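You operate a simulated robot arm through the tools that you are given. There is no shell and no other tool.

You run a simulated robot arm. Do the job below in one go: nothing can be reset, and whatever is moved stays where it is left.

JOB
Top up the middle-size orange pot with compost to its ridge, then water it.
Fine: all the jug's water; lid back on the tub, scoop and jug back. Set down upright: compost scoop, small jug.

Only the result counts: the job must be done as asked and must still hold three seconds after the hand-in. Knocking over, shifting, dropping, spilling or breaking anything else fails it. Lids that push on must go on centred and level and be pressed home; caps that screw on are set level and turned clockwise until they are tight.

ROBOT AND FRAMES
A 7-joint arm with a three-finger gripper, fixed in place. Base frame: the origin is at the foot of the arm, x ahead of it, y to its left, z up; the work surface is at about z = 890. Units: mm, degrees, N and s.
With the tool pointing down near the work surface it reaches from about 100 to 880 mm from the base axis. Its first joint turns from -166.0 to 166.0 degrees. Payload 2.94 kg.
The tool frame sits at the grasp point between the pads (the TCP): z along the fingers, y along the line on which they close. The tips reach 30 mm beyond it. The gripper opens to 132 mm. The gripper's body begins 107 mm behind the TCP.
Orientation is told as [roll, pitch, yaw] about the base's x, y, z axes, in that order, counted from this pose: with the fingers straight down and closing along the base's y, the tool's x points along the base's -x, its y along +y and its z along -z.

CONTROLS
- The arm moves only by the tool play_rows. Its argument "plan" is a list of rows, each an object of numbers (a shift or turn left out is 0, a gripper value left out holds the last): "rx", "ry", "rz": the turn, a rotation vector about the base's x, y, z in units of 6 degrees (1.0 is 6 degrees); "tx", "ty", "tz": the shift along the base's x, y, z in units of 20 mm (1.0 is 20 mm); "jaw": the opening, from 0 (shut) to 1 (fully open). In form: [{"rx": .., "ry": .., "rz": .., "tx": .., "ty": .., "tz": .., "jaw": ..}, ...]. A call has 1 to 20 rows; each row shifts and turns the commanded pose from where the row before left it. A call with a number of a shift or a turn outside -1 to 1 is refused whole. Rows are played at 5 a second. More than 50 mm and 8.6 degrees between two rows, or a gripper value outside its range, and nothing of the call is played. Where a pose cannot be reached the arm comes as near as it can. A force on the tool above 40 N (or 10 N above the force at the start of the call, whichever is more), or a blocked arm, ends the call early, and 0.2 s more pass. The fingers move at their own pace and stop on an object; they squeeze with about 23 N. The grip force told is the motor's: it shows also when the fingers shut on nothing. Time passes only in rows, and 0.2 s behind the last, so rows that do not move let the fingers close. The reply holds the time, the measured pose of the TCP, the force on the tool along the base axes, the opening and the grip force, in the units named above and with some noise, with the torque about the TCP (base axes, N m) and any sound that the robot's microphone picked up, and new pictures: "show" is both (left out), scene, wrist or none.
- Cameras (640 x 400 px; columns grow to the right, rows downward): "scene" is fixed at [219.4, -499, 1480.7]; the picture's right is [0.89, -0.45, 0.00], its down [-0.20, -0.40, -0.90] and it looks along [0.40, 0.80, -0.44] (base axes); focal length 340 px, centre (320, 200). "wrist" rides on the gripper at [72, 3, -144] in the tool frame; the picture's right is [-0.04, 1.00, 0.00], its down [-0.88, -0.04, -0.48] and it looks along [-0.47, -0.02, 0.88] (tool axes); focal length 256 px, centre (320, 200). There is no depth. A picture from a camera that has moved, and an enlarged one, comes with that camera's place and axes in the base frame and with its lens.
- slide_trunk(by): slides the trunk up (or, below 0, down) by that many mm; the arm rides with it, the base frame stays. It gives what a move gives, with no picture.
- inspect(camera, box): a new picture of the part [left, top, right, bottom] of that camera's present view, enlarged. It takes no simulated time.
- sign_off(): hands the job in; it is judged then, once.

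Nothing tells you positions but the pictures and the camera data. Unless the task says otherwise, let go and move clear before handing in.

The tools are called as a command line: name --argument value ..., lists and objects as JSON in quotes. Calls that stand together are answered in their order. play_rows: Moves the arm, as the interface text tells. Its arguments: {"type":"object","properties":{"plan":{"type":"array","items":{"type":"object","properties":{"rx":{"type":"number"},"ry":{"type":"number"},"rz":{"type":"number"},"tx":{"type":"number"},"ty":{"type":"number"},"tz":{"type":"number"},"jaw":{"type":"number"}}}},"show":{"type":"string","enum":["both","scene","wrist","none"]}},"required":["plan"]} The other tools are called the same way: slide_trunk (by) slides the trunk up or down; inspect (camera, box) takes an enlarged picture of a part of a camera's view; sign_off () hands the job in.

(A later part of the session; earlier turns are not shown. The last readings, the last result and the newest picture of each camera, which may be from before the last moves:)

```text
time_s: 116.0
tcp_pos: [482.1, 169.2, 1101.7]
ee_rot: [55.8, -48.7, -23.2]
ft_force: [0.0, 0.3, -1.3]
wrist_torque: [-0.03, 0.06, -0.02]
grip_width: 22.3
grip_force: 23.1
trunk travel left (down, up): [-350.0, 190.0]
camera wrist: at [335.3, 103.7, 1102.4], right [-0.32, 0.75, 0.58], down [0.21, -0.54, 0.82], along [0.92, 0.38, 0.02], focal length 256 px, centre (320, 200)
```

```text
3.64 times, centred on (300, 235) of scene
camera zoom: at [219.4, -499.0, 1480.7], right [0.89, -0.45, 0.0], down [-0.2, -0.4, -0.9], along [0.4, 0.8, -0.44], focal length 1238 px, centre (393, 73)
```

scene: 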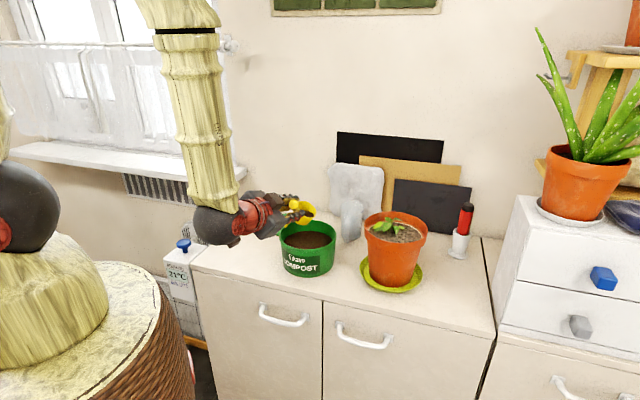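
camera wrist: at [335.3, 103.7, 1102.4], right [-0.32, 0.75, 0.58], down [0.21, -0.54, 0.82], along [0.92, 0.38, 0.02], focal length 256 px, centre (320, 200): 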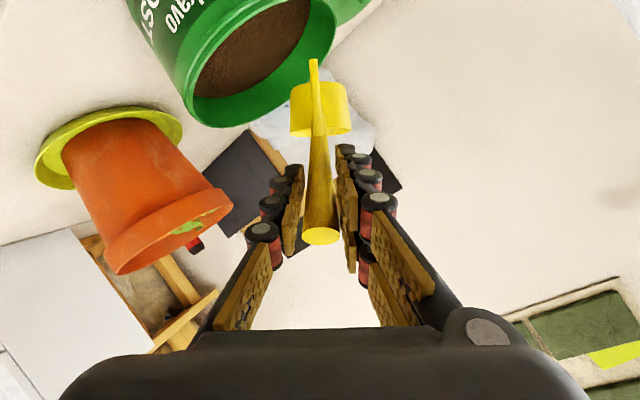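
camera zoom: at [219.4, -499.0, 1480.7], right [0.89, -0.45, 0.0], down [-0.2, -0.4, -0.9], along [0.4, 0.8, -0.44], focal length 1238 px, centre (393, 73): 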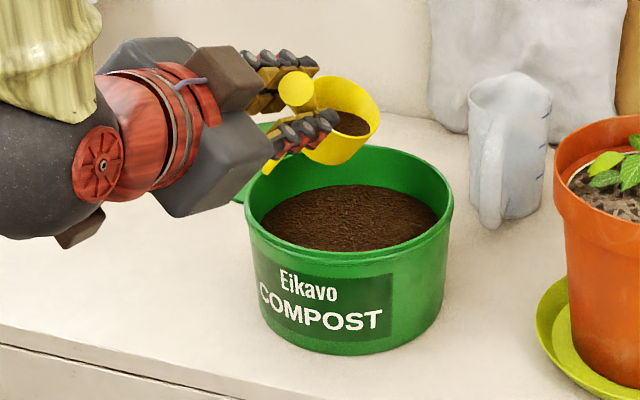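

The roll works and the remaining compost is visible. I'll continue rolling to about 84° so it empties into the tub.

play_rows --plan '[{"rx": 0.71, "ry": 0.596, "rz": -0.375}, {"rx": 0.71, "ry": 0.596, "rz": -0.375}, {"rx": 0.71, "ry": 0.596, "rz": -0.375}, {"rx": 0.71, "ry": 0.596, "rz": -0.375}, {}, {}]' --show "none"

inspect --camera "scene" --box '[250, 180, 350, 290]'

```text
time_s: 117.4
tcp_pos: [482.4, 168.1, 1103.1]
ee_rot: [65.2, -27.8, -38.2]
ft_force: [-0.2, 0.0, -1.7]
wrist_torque: [-0.08, 0.01, 0.02]
grip_width: 22.2
grip_force: 23.1
trunk travel left (down, up): [-350.0, 190.0]
```

```text
3.64 times, centred on (300, 235) of scene
camera zoom: at [219.4, -499.0, 1480.7], right [0.89, -0.45, 0.0], down [-0.2, -0.4, -0.9], along [0.4, 0.8, -0.44], focal length 1238 px, centre (393, 73)
```

zoom: 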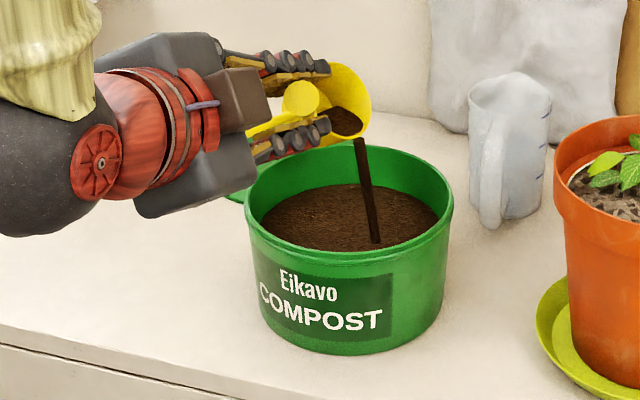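

play_rows --plan '[{"rx": 0.71, "ry": 0.596, "rz": -0.375}, {"rx": 0.71, "ry": 0.596, "rz": -0.375}, {"rx": 0.71, "ry": 0.596, "rz": -0.375}, {"rx": 0.71, "ry": 0.596, "rz": -0.375}, {}, {}, {}, {}, {}, {}, {}, {}]' --show "none"

inspect --camera "scene" --box '[250, 180, 350, 290]'

```text
time_s: 120.0
tcp_pos: [480.9, 168.8, 1102.7]
ee_rot: [67.8, -5.8, -48.1]
ft_force: [0.3, 0.2, -1.2]
wrist_torque: [-0.08, 0.04, -0.01]
grip_width: 22.4
grip_force: 22.9
trunk travel left (down, up): [-350.0, 190.0]
```

```text
3.64 times, centred on (300, 235) of scene
camera zoom: at [219.4, -499.0, 1480.7], right [0.89, -0.45, 0.0], down [-0.2, -0.4, -0.9], along [0.4, 0.8, -0.44], focal length 1238 px, centre (393, 73)
```

zoom: 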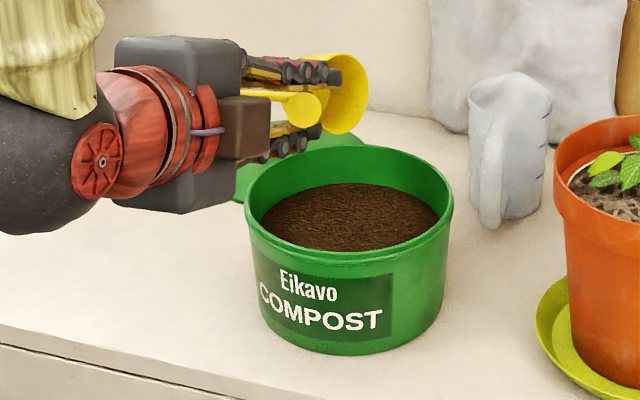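

The scoop is empty. I'll roll back upright, rise, and head back to the scoop's original spot.

play_rows --plan '[{"rx": -0.71, "ry": -0.596, "rz": 0.375}, {"rx": -0.71, "ry": -0.596, "rz": 0.375}, {"rx": -0.71, "ry": -0.596, "rz": 0.375}, {"rx": -0.71, "ry": -0.596, "rz": 0.375}, {"rx": -0.71, "ry": -0.596, "rz": 0.375}, {"rx": -0.71, "ry": -0.596, "rz": 0.375}, {"rx": -0.71, "ry": -0.596, "rz": 0.375}, {"rx": -0.71, "ry": -0.596, "rz": 0.375}, {"rx": -0.71, "ry": -0.596, "rz": 0.375}, {"rx": -0.71, "ry": -0.596, "rz": 0.375}, {"rx": -0.71, "ry": -0.596, "rz": 0.375}, {"rx": -0.71, "ry": -0.596, "rz": 0.375}, {"rx": -0.71, "ry": -0.596, "rz": 0.375}, {"rx": -0.71, "ry": -0.596, "rz": 0.375}, {"tz": 1}, {"tz": 1}, {}]' --show "scene"

inspect --camera "scene" --box '[230, 170, 350, 290]'

```text
time_s: 123.6
tcp_pos: [481.9, 169.3, 1143.1]
ee_rot: [0.0, -68.4, 40.0]
ft_force: [0.6, 0.3, -0.8]
wrist_torque: [-0.05, 0.04, -0.01]
grip_width: 22.1
grip_force: 22.6
trunk travel left (down, up): [-350.0, 190.0]
```

scene: 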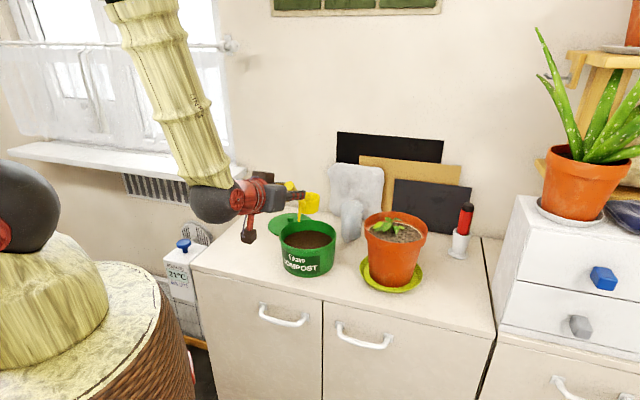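

```text
3.33 times, centred on (290, 230) of scene
camera zoom: at [219.4, -499.0, 1480.7], right [0.89, -0.45, 0.0], down [-0.2, -0.4, -0.9], along [0.4, 0.8, -0.44], focal length 1135 px, centre (420, 100)
```

zoom: 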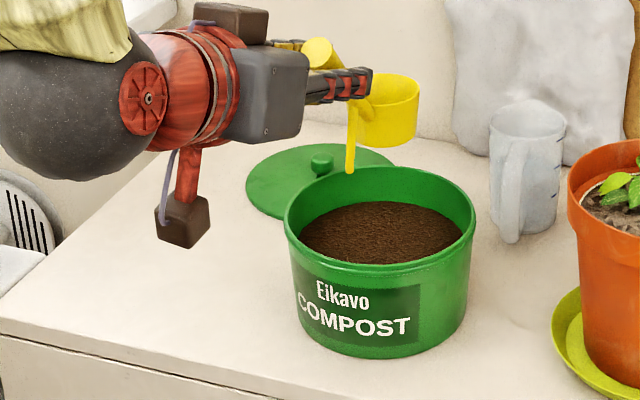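

The worktop is clean with no spill. I'll move over the scoop's original position and lower it.

play_rows --plan '[{"tx": -0.831, "ty": 0.891, "rx": -0.043, "ry": 0.051}, {"tx": -0.831, "ty": 0.891}, {"tx": -0.831, "ty": 0.891}, {"tx": -0.831, "ty": 0.891}, {"tx": -0.831, "ty": 0.891}, {"tx": -0.831, "ty": 0.891}, {"tx": -0.831, "ty": 0.891}, {"tz": -1}, {"tz": -1}, {"tz": -1}, {"tz": -1}, {"tz": -1}, {"tz": -1}, {"tz": -1}, {}]' --show "scene"

play_rows --plan '[{}]' --show "none"

inspect --camera "scene" --box '[170, 200, 290, 280]'

```text
time_s: 126.8
tcp_pos: [365.2, 294.2, 1002.1]
ee_rot: [0.0, -68.0, 40.0]
ft_force: [-0.8, -0.7, -2.0]
wrist_torque: [-0.05, 0.02, -0.04]
grip_width: 22.1
grip_force: 22.8
trunk travel left (down, up): [-350.0, 190.0]
```

scene: 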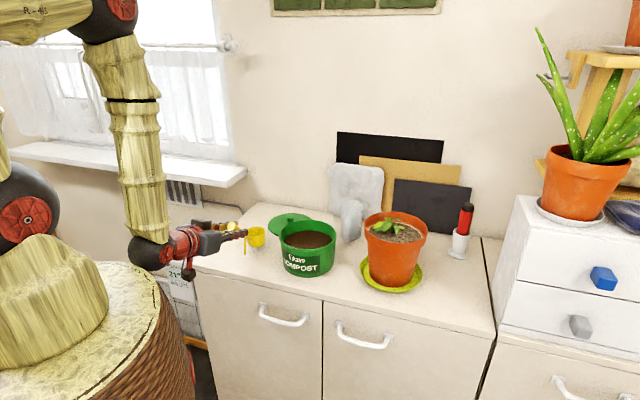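

```text
time_s: 127.2
tcp_pos: [365.0, 293.4, 1000.6]
ee_rot: [0.0, -68.1, 40.0]
ft_force: [-0.3, -0.6, -0.7]
wrist_torque: [-0.07, 0.05, -0.01]
grip_width: 22.2
grip_force: 23.1
trunk travel left (down, up): [-350.0, 190.0]
```

```text
5.00 times, centred on (230, 240) of scene
camera zoom: at [219.4, -499.0, 1480.7], right [0.89, -0.45, 0.0], down [-0.2, -0.4, -0.9], along [0.4, 0.8, -0.44], focal length 1702 px, centre (770, 0)
```

zoom: 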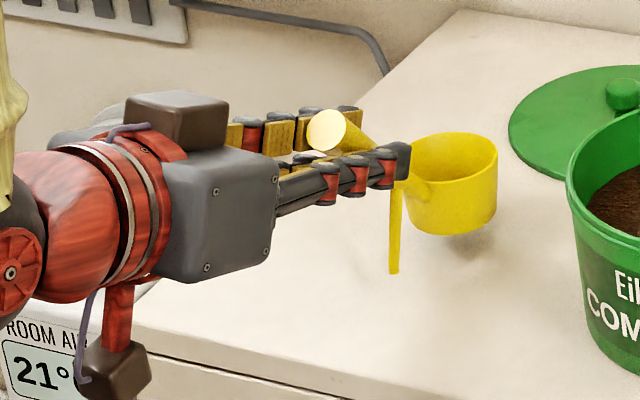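

play_rows --plan '[{"tz": -0.5}, {"tz": -0.25}, {"tz": -0.1}, {}]' --show "none"

play_rows --plan '[{"tz": -0.08}, {"tz": -0.08}, {}]' --show "none"

```text
time_s: 128.2
tcp_pos: [365.1, 294.7, 985.6]
ee_rot: [0.0, -67.9, 40.0]
ft_force: [-0.9, -0.6, -0.8]
wrist_torque: [-0.03, 0.04, 0.0]
grip_width: 22.2
grip_force: 23.7
trunk travel left (down, up): [-350.0, 190.0]
```

```text
time_s: 129.0
tcp_pos: [364.7, 294.3, 981.2]
ee_rot: [0.0, -68.1, 40.0]
ft_force: [-0.1, -0.2, -0.4]
wrist_torque: [-0.03, 0.05, 0.01]
grip_width: 22.0
grip_force: 23.2
trunk travel left (down, up): [-350.0, 190.0]
```

play_rows --plan '[{"tz": -0.05}, {"tz": -0.05}, {}]' --show "none"

inspect --camera "scene" --box '[210, 215, 280, 270]'

```text
time_s: 129.8
tcp_pos: [365.4, 293.4, 979.7]
ee_rot: [0.0, -68.2, 40.0]
ft_force: [-0.7, -0.8, 4.6]
wrist_torque: [0.4, -0.24, 0.03]
grip_width: 21.9
grip_force: 23.5
trunk travel left (down, up): [-350.0, 190.0]
```

```text
7.27 times, centred on (245, 242) of scene
camera zoom: at [219.4, -499.0, 1480.7], right [0.89, -0.45, 0.0], down [-0.2, -0.4, -0.9], along [0.4, 0.8, -0.44], focal length 2476 px, centre (866, -109)
```

zoom: 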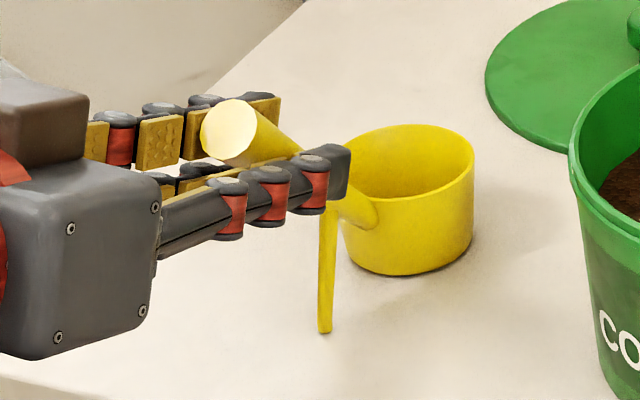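

The scoop is touching the worktop at its original place. I'll release it and rise.

play_rows --plan '[{"jaw": 0.5}, {}, {}, {}, {}, {"tz": 0.5}, {"tz": 1}, {"tz": 1}, {"tz": 1}, {"tz": 1}, {"tz": 1}, {"tz": 1}, {}]' --show "both"

inspect --camera "scene" --box '[210, 215, 280, 270]'

```text
time_s: 132.6
tcp_pos: [362.8, 292.9, 1109.4]
ee_rot: [-0.2, -68.1, 40.0]
ft_force: [-0.5, 0.4, 0.6]
wrist_torque: [-0.01, -0.04, 0.01]
grip_width: 65.9
grip_force: 0.1
trunk travel left (down, up): [-350.0, 190.0]
camera wrist: at [240.3, 191.7, 1096.3], right [-0.63, 0.78, 0.04], down [-0.06, -0.1, 0.99], along [0.77, 0.62, 0.11], focal length 256 px, centre (320, 200)
```

scene: 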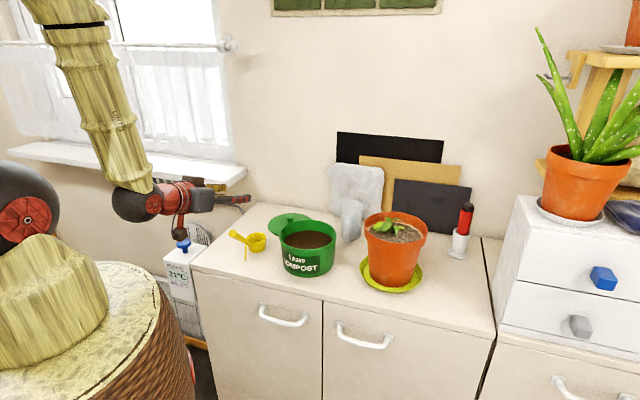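
wrist: 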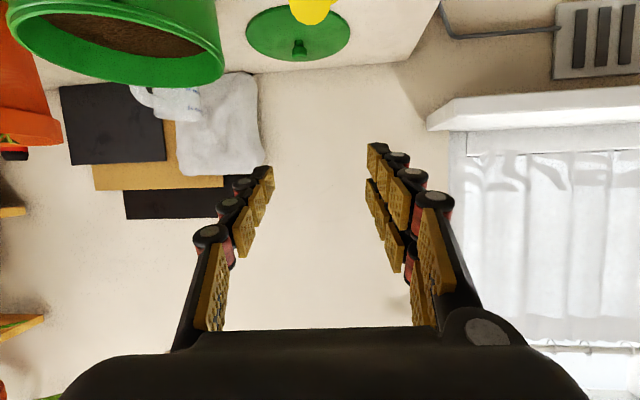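

```text
7.27 times, centred on (245, 242) of scene
camera zoom: at [219.4, -499.0, 1480.7], right [0.89, -0.45, 0.0], down [-0.2, -0.4, -0.9], along [0.4, 0.8, -0.44], focal length 2476 px, centre (866, -109)
```

zoom: 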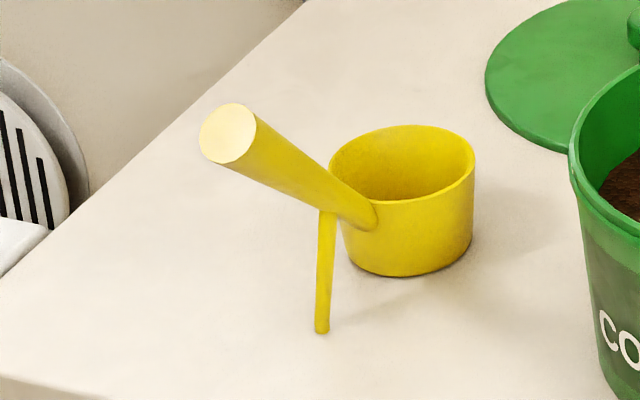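

The scoop stands upright, within about 8 mm of its original spot. Now I'll return the tool to vertical to fetch the lid.

play_rows --plan '[{"rx": -0.729, "ry": 0.868}, {"rx": -0.729, "ry": 0.868}, {"rx": -0.729, "ry": 0.868}, {"rx": -0.729, "ry": 0.868}, {"rx": -0.729, "ry": 0.868}, {"rx": -0.729, "ry": 0.868}, {"rx": -0.729, "ry": 0.868}, {"rx": -0.729, "ry": 0.868}, {"rx": -0.729, "ry": 0.868}, {"rx": -0.729, "ry": 0.868}, {}]' --show "both"

```text
time_s: 135.0
tcp_pos: [364.3, 293.7, 1109.0]
ee_rot: [-0.1, 0.1, 40.0]
ft_force: [-0.8, 0.3, 0.4]
wrist_torque: [-0.01, 0.01, -0.04]
grip_width: 65.8
grip_force: 0.1
out of reach, approached as far as the arm can: row 7
trunk travel left (down, up): [-350.0, 190.0]
camera wrist: at [309.3, 248.8, 1253.7], right [-0.61, 0.79, 0.0], down [0.7, 0.54, 0.47], along [0.38, 0.29, -0.88], focal length 256 px, centre (320, 200)
```

scene: 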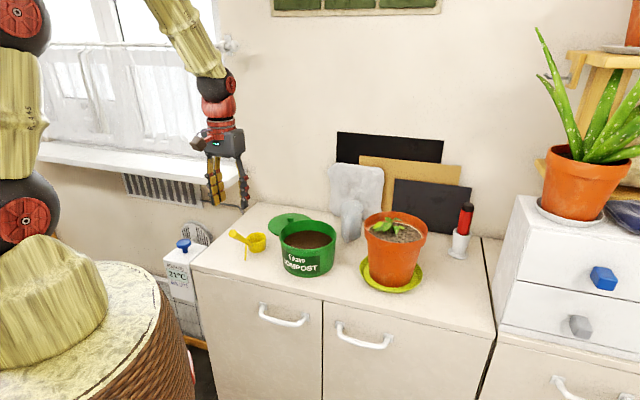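
wrist: 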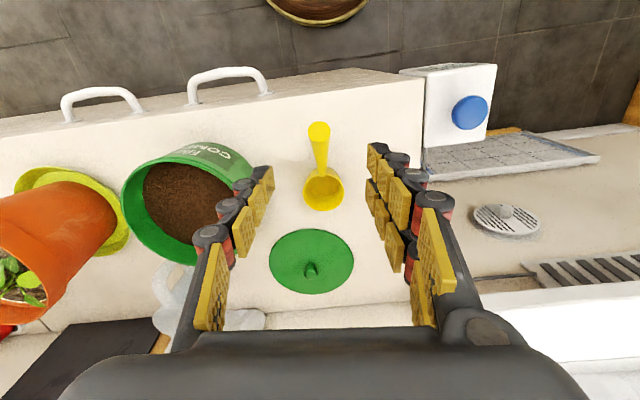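

The tool is vertical again. I'll move above the lid and align with its knob.

play_rows --plan '[{"tx": 0.889, "ty": 0.6, "tz": -0.1, "rz": -0.5556}, {"tx": 0.889, "ty": 0.6, "tz": -0.1, "rz": -0.5556}, {"tx": 0.889, "ty": 0.6, "tz": -0.1, "rz": -0.5556}, {"tx": 0.889, "ty": 0.6, "tz": -0.1, "rz": -0.5556}, {"tx": 0.889, "ty": 0.6, "tz": -0.1, "rz": -0.5556}, {"tx": 0.889, "ty": 0.6, "tz": -0.1, "rz": -0.5556}, {"tx": 0.889, "ty": 0.6, "tz": -0.1, "rz": -0.5556}, {"tx": 0.889, "ty": 0.6, "tz": -0.1, "rz": -0.5556}, {"tx": 0.889, "ty": 0.6, "tz": -0.1, "rz": -0.5556}, {"tx": 0.889, "ty": 0.6, "tz": -0.1, "rz": -0.5556}, {"tx": 0.889, "ty": 0.6, "tz": -0.1, "rz": -0.5556}, {"tx": 0.889, "ty": 0.6, "tz": -0.1, "rz": -0.5556}, {}]' --show "wrist"

play_rows --plan '[{}]' --show "none"

inspect --camera "wrist" --box '[240, 40, 400, 190]'

```text
time_s: 137.8
tcp_pos: [580.0, 438.7, 1084.7]
ee_rot: [0.0, 0.0, 0.1]
ft_force: [-0.1, -0.4, 0.3]
wrist_torque: [-0.05, 0.0, -0.03]
grip_width: 65.8
grip_force: 0.0
trunk travel left (down, up): [-350.0, 190.0]
camera wrist: at [507.8, 441.2, 1229.9], right [0.04, 1.0, 0.0], down [0.88, -0.04, 0.48], along [0.47, -0.02, -0.88], focal length 256 px, centre (320, 200)
```

wrist: 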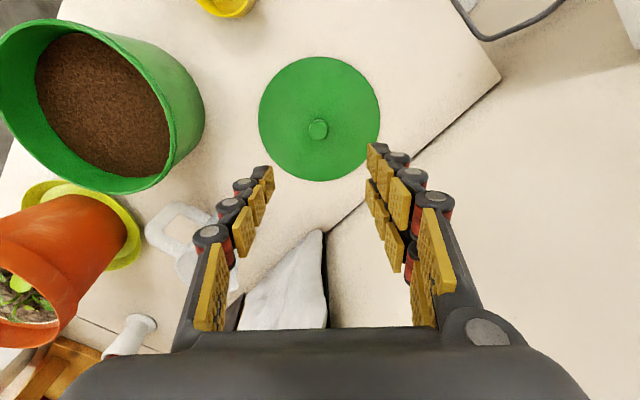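

```text
time_s: 138.2
tcp_pos: [579.1, 439.5, 1087.4]
ee_rot: [-0.1, -0.1, 0.1]
ft_force: [0.5, 0.0, 0.5]
wrist_torque: [0.04, 0.01, 0.04]
grip_width: 66.1
grip_force: 0.0
trunk travel left (down, up): [-350.0, 190.0]
```

```text
2.67 times, centred on (320, 115) of wrist
camera zoom: at [507.9, 441.2, 1229.7], right [0.04, 1.0, 0.0], down [0.88, -0.04, 0.48], along [0.47, -0.02, -0.88], focal length 683 px, centre (320, 427)
```

zoom: 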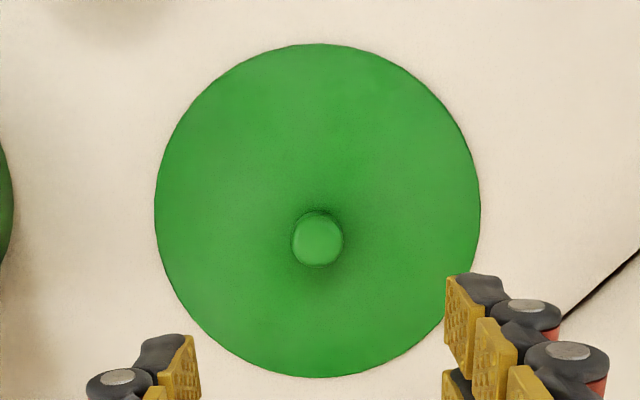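

The knob is nearly centred. I'll make a 1–2 mm correction, descend, and grasp it.

play_rows --plan '[{"tx": -0.05, "ty": -0.09, "tz": -1}, {"tz": -1}, {"tz": -1}, {"tz": -1}, {"tz": -1}, {"tz": -1}, {"tz": -1}, {"tz": -0.5}, {}, {"jaw": 0.0}, {}, {}, {}, {}, {}]' --show "both"

```text
time_s: 141.4
tcp_pos: [579.1, 434.9, 934.9]
ee_rot: [0.0, 0.0, 0.0]
ft_force: [0.8, 1.1, 0.8]
wrist_torque: [-0.04, -0.01, -0.01]
grip_width: 22.0
grip_force: 23.1
trunk travel left (down, up): [-350.0, 190.0]
camera wrist: at [508.0, 437.8, 1079.4], right [0.04, 1.0, 0.0], down [0.88, -0.04, 0.48], along [0.47, -0.02, -0.88], focal length 256 px, centre (320, 200)
```

scene: 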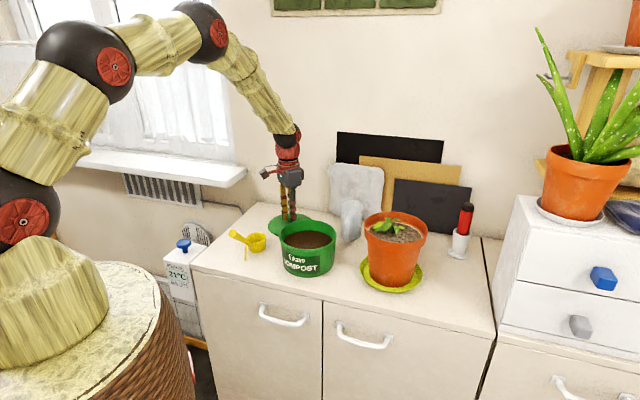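
wrist: 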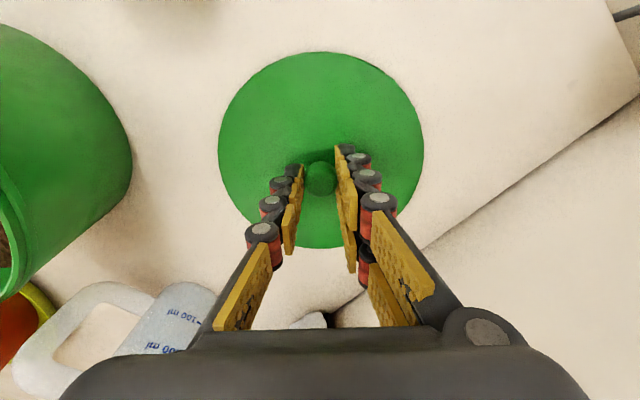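

The grasp matches the first one. I'll lift the lid and carry it back above the tub.

play_rows --plan '[{"tz": 0.5}, {"tz": 1}, {"tz": 1}, {"tz": 1}, {"tz": 1}, {"tz": 1}, {"tz": 1}, {"tz": 1}, {"tz": 1}, {}, {}]' --show "none"

play_rows --plan '[{"tx": -0.15, "ty": -0.975}, {"tx": -0.15, "ty": -0.975}, {"tx": -0.15, "ty": -0.975}, {"tx": -0.15, "ty": -0.975}, {"tx": -0.15, "ty": -0.975}, {"tx": -0.15, "ty": -0.975}, {"tx": -0.15, "ty": -0.975}, {"tx": -0.15, "ty": -0.975}, {"tx": -0.15, "ty": -0.975}, {"tx": -0.15, "ty": -0.975}, {"tx": -0.15, "ty": -0.9}, {}, {}]' --show "both"

play_rows --plan '[{}]' --show "none"

play_rows --plan '[{}]' --show "none"

```text
time_s: 143.8
tcp_pos: [577.4, 435.9, 1107.5]
ee_rot: [-0.1, 0.0, 0.0]
ft_force: [-0.1, -0.5, -0.9]
wrist_torque: [0.0, -0.01, 0.04]
grip_width: 22.0
grip_force: 22.6
trunk travel left (down, up): [-350.0, 190.0]
```

```text
time_s: 146.6
tcp_pos: [545.0, 223.5, 1106.2]
ee_rot: [-0.1, 0.0, 0.0]
ft_force: [0.3, -0.4, -1.2]
wrist_torque: [0.0, -0.02, 0.02]
grip_width: 21.6
grip_force: 22.9
trunk travel left (down, up): [-350.0, 190.0]
camera wrist: at [473.4, 224.4, 1249.8], right [0.04, 1.0, 0.0], down [0.88, -0.04, 0.48], along [0.47, -0.02, -0.88], focal length 256 px, centre (320, 200)
```

scene: 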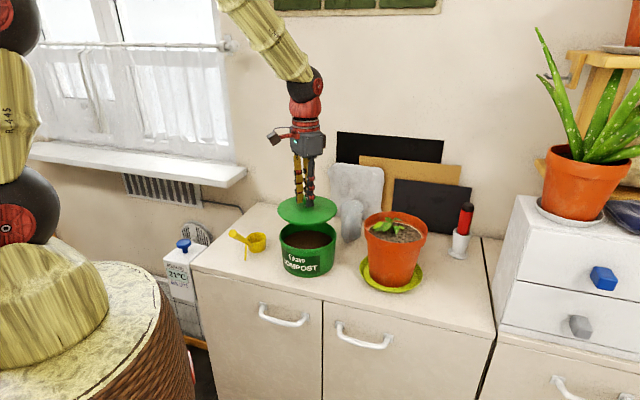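
wrist: 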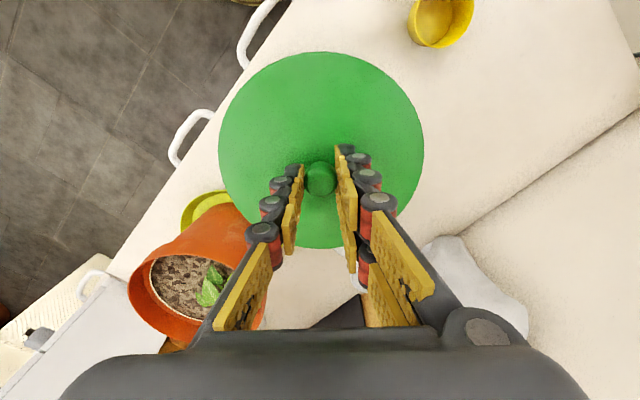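

```text
time_s: 147.0
tcp_pos: [543.8, 223.0, 1105.1]
ee_rot: [0.0, 0.0, 0.0]
ft_force: [0.1, 0.2, -1.7]
wrist_torque: [-0.01, -0.02, 0.01]
grip_width: 22.0
grip_force: 23.0
trunk travel left (down, up): [-350.0, 190.0]
```

```text
time_s: 147.4
tcp_pos: [544.6, 222.9, 1107.0]
ee_rot: [0.0, -0.1, -0.1]
ft_force: [-0.7, 0.4, -1.1]
wrist_torque: [-0.01, -0.01, -0.01]
grip_width: 22.4
grip_force: 22.8
trunk travel left (down, up): [-350.0, 190.0]
```

I'm hovering over the tub. I'll correct by about 1 mm, lower to just above the rim, and check the alignment from the scene camera.

play_rows --plan '[{"tx": 0.05, "ty": -0.04, "tz": -1}, {"tz": -1}, {"tz": -0.8}, {}]' --show "none"

inspect --camera "scene" --box '[268, 205, 348, 285]'

inspect --camera "wrist" --box '[200, 30, 440, 260]'

```text
time_s: 148.4
tcp_pos: [546.4, 222.7, 1049.5]
ee_rot: [0.1, 0.0, 0.0]
ft_force: [-0.6, -1.1, -1.8]
wrist_torque: [0.01, 0.01, 0.0]
grip_width: 22.0
grip_force: 23.2
trunk travel left (down, up): [-350.0, 190.0]
```

```text
5.00 times, centred on (308, 245) of scene
camera zoom: at [219.4, -499.0, 1480.7], right [0.89, -0.45, 0.0], down [-0.2, -0.4, -0.9], along [0.4, 0.8, -0.44], focal length 1702 px, centre (380, -25)
```

zoom: 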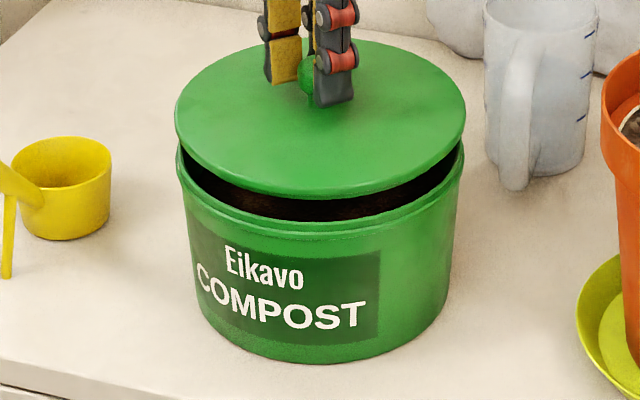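

```text
1.74 times, centred on (320, 145) of wrist
camera zoom: at [474.8, 224.9, 1193.2], right [0.04, 1.0, 0.0], down [0.88, -0.04, 0.48], along [0.47, -0.02, -0.88], focal length 445 px, centre (320, 296)
```

zoom: 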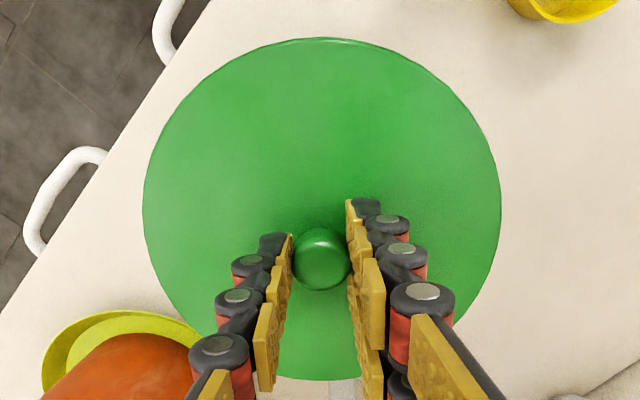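

The lid is aligned with the rim. I'll lower onto it and press gently, listening for a snap.

play_rows --plan '[{"tz": -0.4}, {"tz": -0.3}, {"tz": -0.1}, {"tz": -0.1}, {}]' --show "none"

play_rows --plan '[{"tz": -0.1}, {}]' --show "none"

inspect --camera "scene" --box '[268, 205, 348, 285]'

```text
time_s: 149.6
tcp_pos: [545.6, 223.2, 1032.1]
ee_rot: [0.0, 0.0, -0.1]
ft_force: [-0.5, 0.4, -1.0]
wrist_torque: [0.0, -0.01, 0.03]
grip_width: 22.0
grip_force: 23.1
trunk travel left (down, up): [-350.0, 190.0]
```

```text
time_s: 150.2
tcp_pos: [544.7, 222.7, 1030.5]
ee_rot: [0.0, -0.2, 0.1]
ft_force: [-3.5, 1.1, 16.6]
wrist_torque: [0.05, 0.41, 0.0]
grip_width: 22.1
grip_force: 22.8
trunk travel left (down, up): [-350.0, 190.0]
heard: snap
```

```text
5.00 times, centred on (308, 245) of scene
camera zoom: at [219.4, -499.0, 1480.7], right [0.89, -0.45, 0.0], down [-0.2, -0.4, -0.9], along [0.4, 0.8, -0.44], focal length 1702 px, centre (380, -25)
```

zoom: 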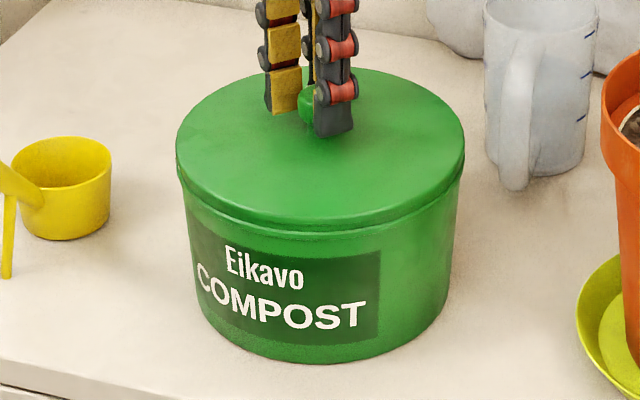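

I heard the snap with about 17 N. I'll press a little more to be sure it's fully home and level.

play_rows --plan '[{"tz": -0.05}, {}]' --show "none"

inspect --camera "scene" --box '[268, 205, 348, 285]'

```text
time_s: 150.8
tcp_pos: [544.9, 222.7, 1031.0]
ee_rot: [0.1, -0.2, 0.0]
ft_force: [-3.2, 2.3, 27.4]
wrist_torque: [0.04, 0.19, 0.02]
grip_width: 22.1
grip_force: 23.0
trunk travel left (down, up): [-350.0, 190.0]
```

```text
5.00 times, centred on (308, 245) of scene
camera zoom: at [219.4, -499.0, 1480.7], right [0.89, -0.45, 0.0], down [-0.2, -0.4, -0.9], along [0.4, 0.8, -0.44], focal length 1702 px, centre (380, -25)
```

zoom: 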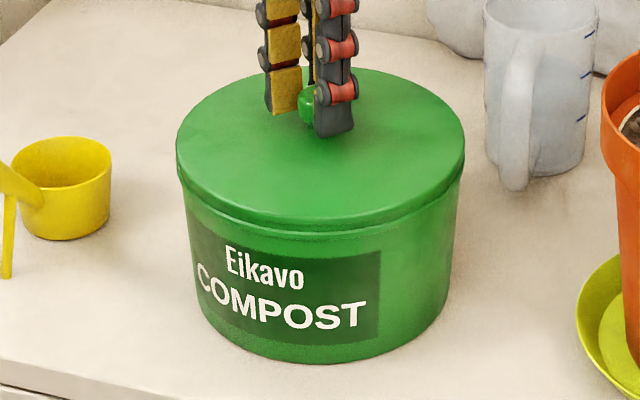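

The lid is level. I'll relieve the pressure, release it, then check that it stays seated.

play_rows --plan '[{"tz": 0.06}, {"jaw": 0.5}, {}, {}, {}, {"tz": 0.5}, {"tz": 1}, {"tz": 1}, {"tz": 1}, {}]' --show "both"

inspect --camera "scene" --box '[268, 205, 348, 285]'

```text
time_s: 153.0
tcp_pos: [545.8, 223.2, 1099.5]
ee_rot: [0.0, -0.1, 0.0]
ft_force: [0.1, -0.5, 0.4]
wrist_torque: [0.01, 0.01, 0.0]
grip_width: 66.1
grip_force: 0.0
trunk travel left (down, up): [-350.0, 190.0]
camera wrist: at [474.5, 224.8, 1244.1], right [0.04, 1.0, 0.0], down [0.88, -0.04, 0.48], along [0.47, -0.02, -0.88], focal length 256 px, centre (320, 200)
```

scene: 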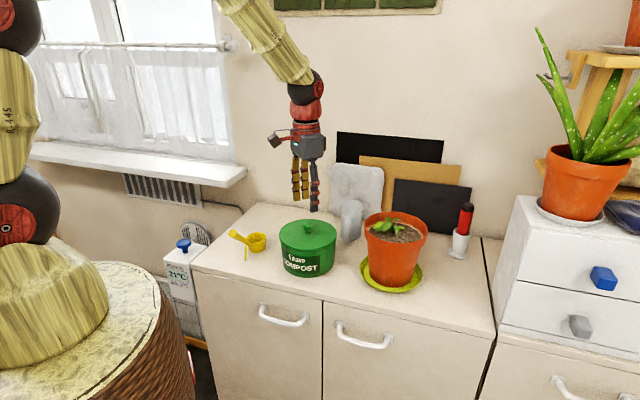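
wrist: 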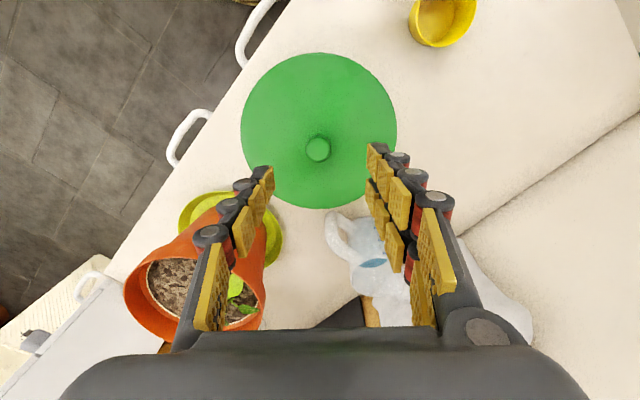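

```text
5.00 times, centred on (308, 245) of scene
camera zoom: at [219.4, -499.0, 1480.7], right [0.89, -0.45, 0.0], down [-0.2, -0.4, -0.9], along [0.4, 0.8, -0.44], focal length 1702 px, centre (380, -25)
```

zoom: 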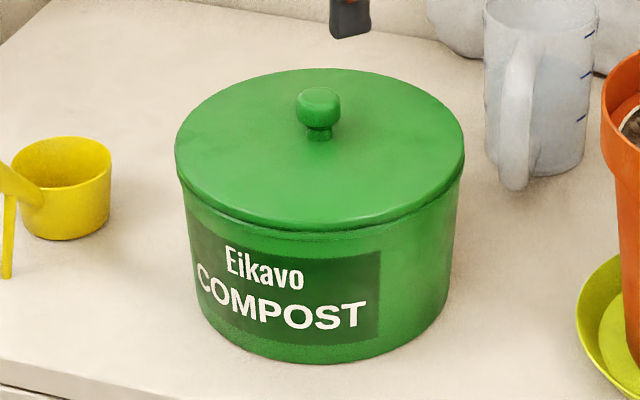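

The lid is seated and level. Next comes the jug, so I'll zoom in on it to measure its handle.

inspect --camera "scene" --box '[330, 190, 378, 250]'

inspect --camera "wrist" --box '[310, 190, 430, 300]'

```text
6.67 times, centred on (354, 220) of scene
camera zoom: at [219.4, -499.0, 1480.7], right [0.89, -0.45, 0.0], down [-0.2, -0.4, -0.9], along [0.4, 0.8, -0.44], focal length 2270 px, centre (93, 67)
```

zoom: 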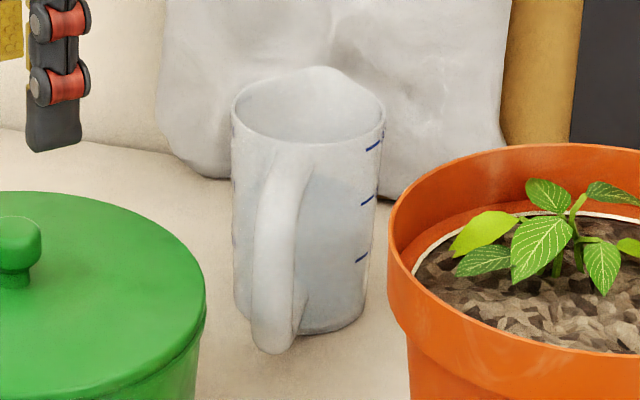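

```text
3.64 times, centred on (370, 245) of wrist
camera zoom: at [474.5, 224.8, 1244.1], right [0.04, 1.0, 0.0], down [0.88, -0.04, 0.48], along [0.47, -0.02, -0.88], focal length 931 px, centre (138, 36)
```

zoom: 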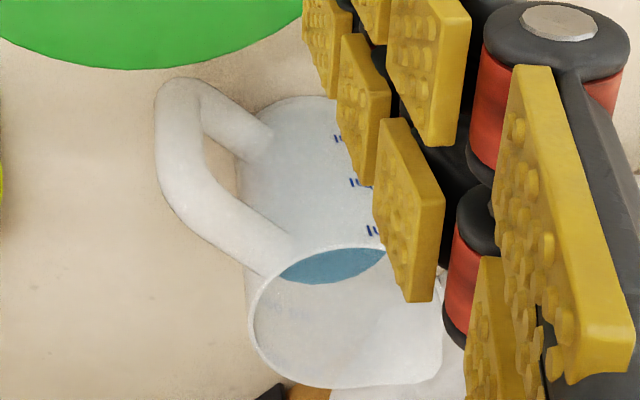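

The lid is on. The jug stands in a tight gap between the tub and the pot, so I'll have to grip its handle from above and pour by tilting the tool sideways over the pot. Before touching it, I'll test that pour pose with an empty hand, high above the pot.

play_rows --plan '[{"tz": 1}, {"tz": 1}, {"tz": 1}, {"tz": 1}, {"tz": 1, "tx": 0.5, "ty": -0.5}, {"tz": 1, "tx": 0.8, "ty": -0.8, "rz": 1}, {"tz": 1, "tx": 0.8, "ty": -0.8, "rz": 1}, {"tz": 1, "tx": 0.8, "ty": -0.8, "rz": 1}, {"tz": 1, "tx": 0.8, "ty": -0.8, "rz": 1}, {"tz": 1, "tx": 0.8, "ty": -0.8, "rz": 1}, {"tx": 0.8, "ty": -0.8, "rz": 1}, {"tx": 0.8, "ty": -0.8, "rz": 1}, {"tx": 0.8, "ty": -0.8, "rz": 1}, {"tx": 0.4, "ty": -0.8, "rz": 1}, {"rz": 1}, {"rz": 1}, {"rz": 1}, {"rz": 1}, {"rz": 1}, {"rz": 1}]' --show "both"

```text
time_s: 157.2
tcp_pos: [692.2, 67.9, 1300.2]
ee_rot: [0.0, -0.1, 90.2]
ft_force: [0.4, -0.8, -0.2]
wrist_torque: [0.02, -0.01, 0.02]
grip_width: 65.9
grip_force: 0.2
trunk travel left (down, up): [-350.0, 190.0]
camera wrist: at [689.8, -4.7, 1443.5], right [-1.0, 0.04, 0.0], down [0.04, 0.88, 0.48], along [0.02, 0.47, -0.88], focal length 256 px, centre (320, 200)
```

scene: 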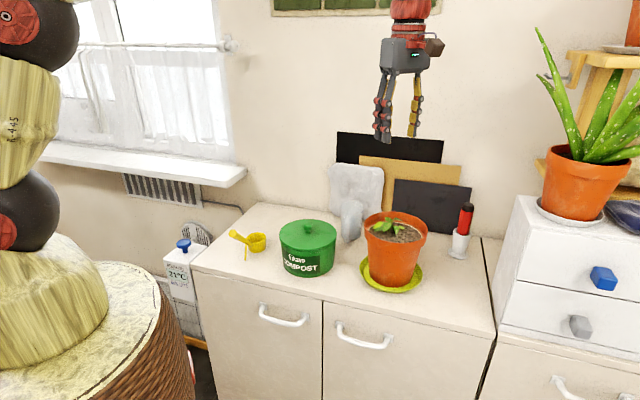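
wrist: 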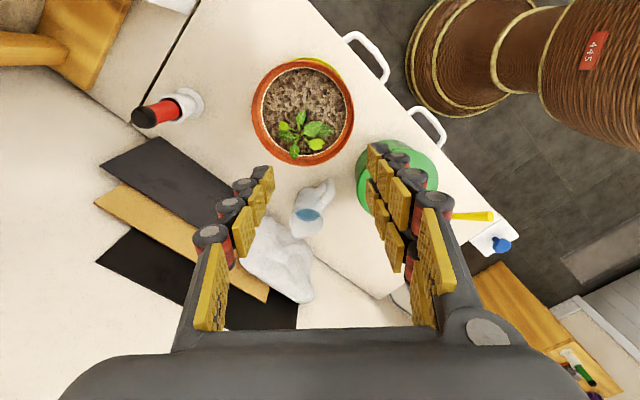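

I've reached vertical at a yaw of 90°. Now I'll test the tilt with the tool swinging to point along −y and the wrist on the +y side.

play_rows --plan '[{"rx": -1}, {"rx": -1}, {"rx": -1}, {"rx": -1}, {"rx": -1}, {"rx": -1}, {"rx": -1}, {"rx": -1}, {"rx": -1}, {"rx": -1}, {"rx": -1}, {"rx": -1}, {"rx": -1}, {"rx": -1}, {"rx": -1}, {"rx": -1}, {"rx": -1}, {}]' --show "both"

```text
time_s: 161.0
tcp_pos: [689.5, 65.5, 1295.9]
ee_rot: [179.5, 82.5, -90.5]
ft_force: [1.0, 0.4, -1.2]
wrist_torque: [-0.01, -0.02, 0.0]
grip_width: 65.7
grip_force: 0.2
out of reach, approached as far as the arm can: row 17
trunk travel left (down, up): [-350.0, 190.0]
camera wrist: at [686.6, 216.2, 1349.2], right [-1.0, -0.01, -0.04], down [0.04, 0.36, -0.93], along [0.02, -0.93, -0.36], focal length 256 px, centre (320, 200)
```

scene: 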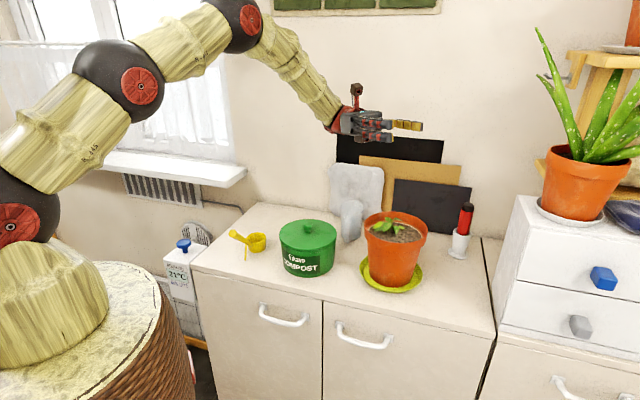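
wrist: 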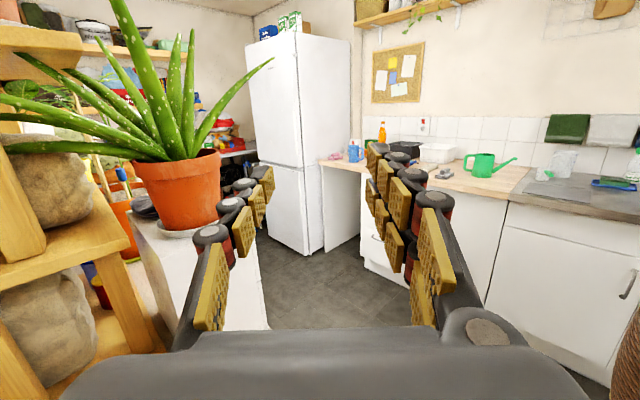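

The pour pose reaches about 97° of tilt, and a slight lean at pickup will add more. I'll reverse to vertical and go to the jug.

play_rows --plan '[{"rx": 1}, {"rx": 1}, {"rx": 1}, {"rx": 1}, {"rx": 1}, {"rx": 1}, {"rx": 1}, {"rx": 1}, {"rx": 1}, {"rx": 1}, {"rx": 1}, {"rx": 1}, {"rx": 1}, {"rx": 1}, {"rx": 1}, {"rx": 1}, {}]' --show "wrist"

inspect --camera "wrist" --box '[240, 40, 380, 240]'

inspect --camera "wrist" --box '[240, 45, 370, 175]'

```text
time_s: 164.6
tcp_pos: [689.0, 65.9, 1297.0]
ee_rot: [0.0, 1.4, 90.1]
ft_force: [-0.4, 0.1, 0.1]
wrist_torque: [-0.02, 0.01, 0.01]
grip_width: 66.1
grip_force: 0.1
trunk travel left (down, up): [-350.0, 190.0]
camera wrist: at [686.2, -3.9, 1442.4], right [-1.0, 0.04, 0.0], down [0.04, 0.89, 0.45], along [0.02, 0.45, -0.89], focal length 256 px, centre (320, 200)
```

wrist: 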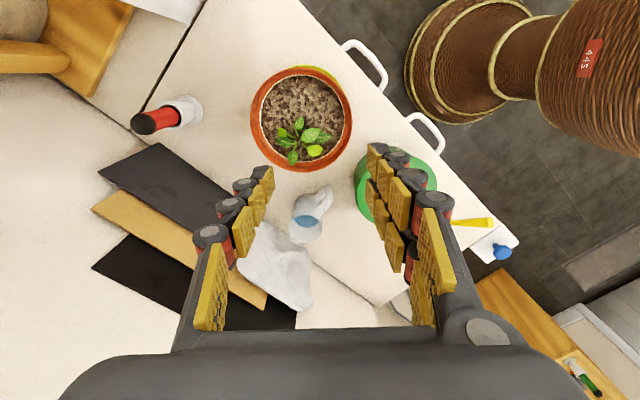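

```text
2.00 times, centred on (310, 140) of wrist
camera zoom: at [686.2, -3.9, 1442.4], right [-1.0, 0.04, 0.0], down [0.04, 0.89, 0.45], along [0.02, 0.45, -0.89], focal length 512 px, centre (340, 320)
```

zoom: 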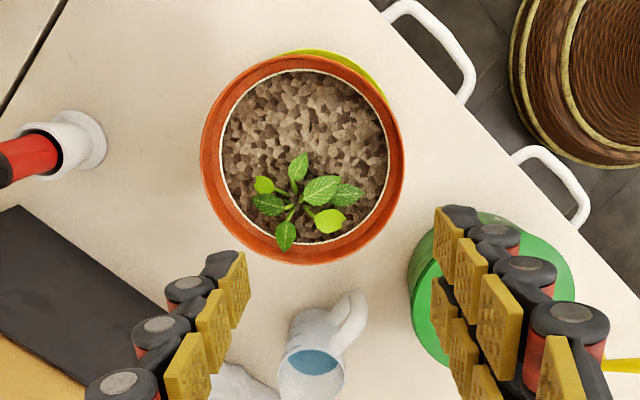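

```text
3.08 times, centred on (305, 110) of wrist
camera zoom: at [686.2, -3.9, 1442.4], right [-1.0, 0.04, 0.0], down [0.04, 0.89, 0.45], along [0.02, 0.45, -0.89], focal length 788 px, centre (366, 477)
```

zoom: 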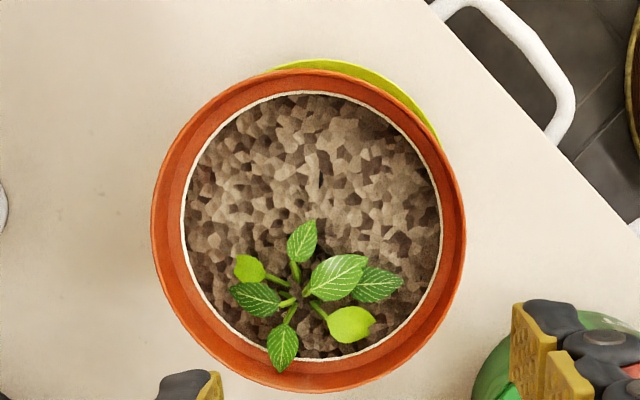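

The top view confirms the soil reaches the ridge all round. The pot centre is at about (718, 65) and the plant base at about (723, 96). I'll move above the jug handle at about (678, 234), aligning the yaw with the jug's axis.

play_rows --plan '[{"tx": -0.056, "ty": 0.936, "tz": -0.817, "rz": -0.741, "rx": 0.233}, {"tx": -0.056, "ty": 0.936, "tz": -0.817, "rz": -0.741}, {"tx": -0.056, "ty": 0.936, "tz": -0.817, "rz": -0.741}, {"tx": -0.056, "ty": 0.936, "tz": -0.817, "rz": -0.741}, {"tx": -0.056, "ty": 0.936, "tz": -0.817, "rz": -0.741}, {"tx": -0.056, "ty": 0.936, "tz": -0.817, "rz": -0.741}, {"tx": -0.056, "ty": 0.936, "tz": -0.817, "rz": -0.741}, {"tx": -0.056, "ty": 0.936, "tz": -0.817, "rz": -0.741}, {"tx": -0.056, "ty": 0.936, "tz": -0.817, "rz": -0.741}, {}]' --show "both"

inspect --camera "wrist" --box '[240, 60, 400, 220]'

```text
time_s: 166.8
tcp_pos: [677.6, 233.7, 1150.6]
ee_rot: [0.0, 0.2, 49.9]
ft_force: [0.0, 1.6, 0.8]
wrist_torque: [-0.01, 0.02, 0.0]
grip_width: 66.2
grip_force: 0.1
trunk travel left (down, up): [-350.0, 190.0]
camera wrist: at [629.4, 179.4, 1294.3], right [-0.74, 0.68, 0.0], down [0.6, 0.65, 0.47], along [0.32, 0.35, -0.88], focal length 256 px, centre (320, 200)
```

scene: 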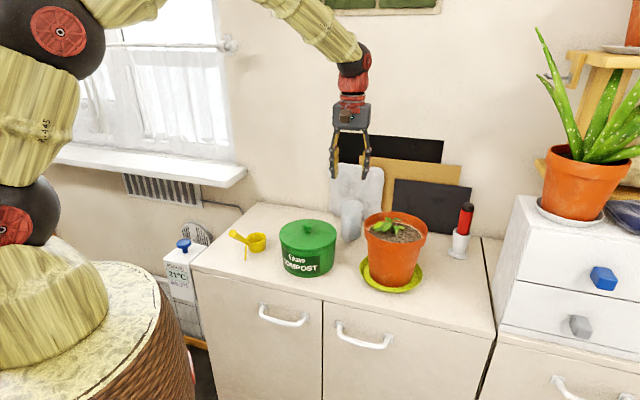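
wrist: 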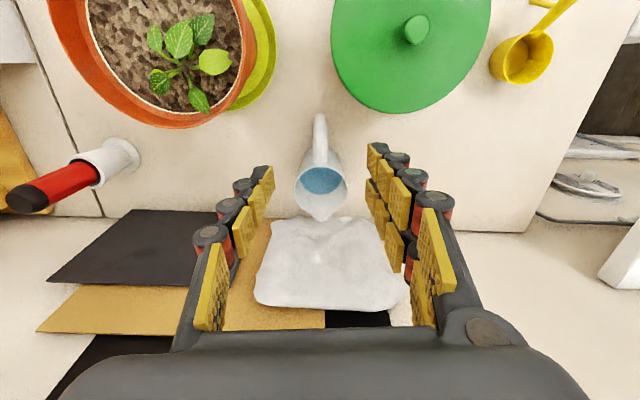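

```text
2.50 times, centred on (320, 140) of wrist
camera zoom: at [629.4, 179.4, 1294.3], right [-0.74, 0.68, 0.0], down [0.6, 0.65, 0.47], along [0.32, 0.35, -0.88], focal length 640 px, centre (320, 350)
```

zoom: 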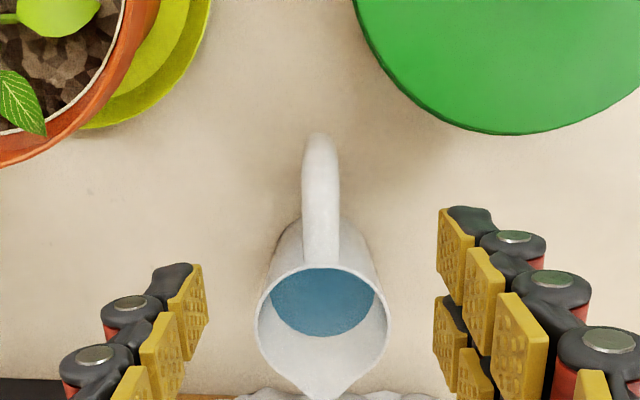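

The handle and jug axis line up with the tool to within about 2°. I'll lean the tool 15° and descend around the handle with open fingers.

play_rows --plan '[{"rz": -0.33}, {"rx": 0.619, "ry": -0.557}, {"rx": 0.619, "ry": -0.557}, {"rx": 0.619, "ry": -0.557}, {"tz": -1}, {"tz": -1}, {"tz": -1}, {"tz": -1}, {"tz": -1}, {}]' --show "both"

inspect --camera "scene" --box '[300, 140, 400, 250]'

```text
time_s: 169.0
tcp_pos: [679.2, 235.5, 1049.0]
ee_rot: [-0.1, -14.9, 48.1]
ft_force: [0.9, 0.3, 0.9]
wrist_torque: [0.02, 0.0, 0.02]
grip_width: 66.1
grip_force: 0.1
trunk travel left (down, up): [-350.0, 190.0]
camera wrist: at [606.0, 156.4, 1170.3], right [-0.71, 0.7, 0.01], down [0.51, 0.52, 0.69], along [0.47, 0.5, -0.73], focal length 256 px, centre (320, 200)
```

scene: 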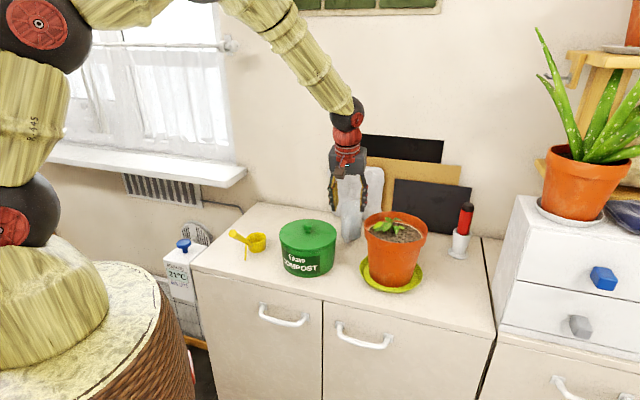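
wrist: 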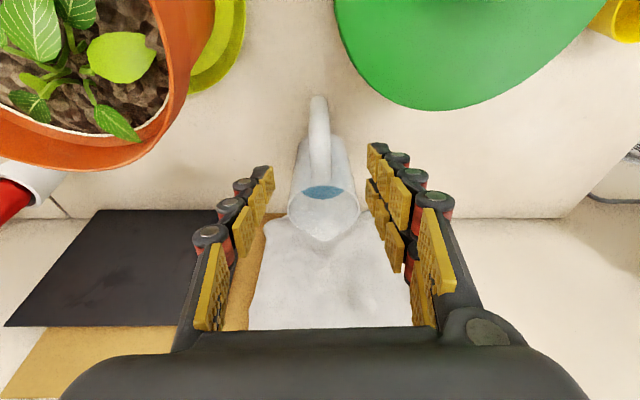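

```text
3.64 times, centred on (350, 195) of scene
camera zoom: at [219.4, -499.0, 1480.7], right [0.89, -0.45, 0.0], down [-0.2, -0.4, -0.9], along [0.4, 0.8, -0.44], focal length 1238 px, centre (211, 218)
```

zoom: 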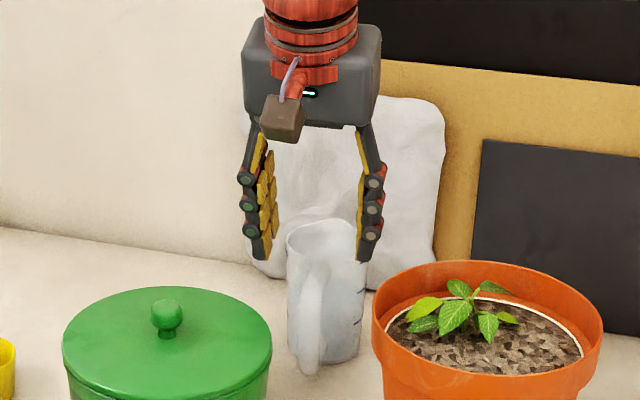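

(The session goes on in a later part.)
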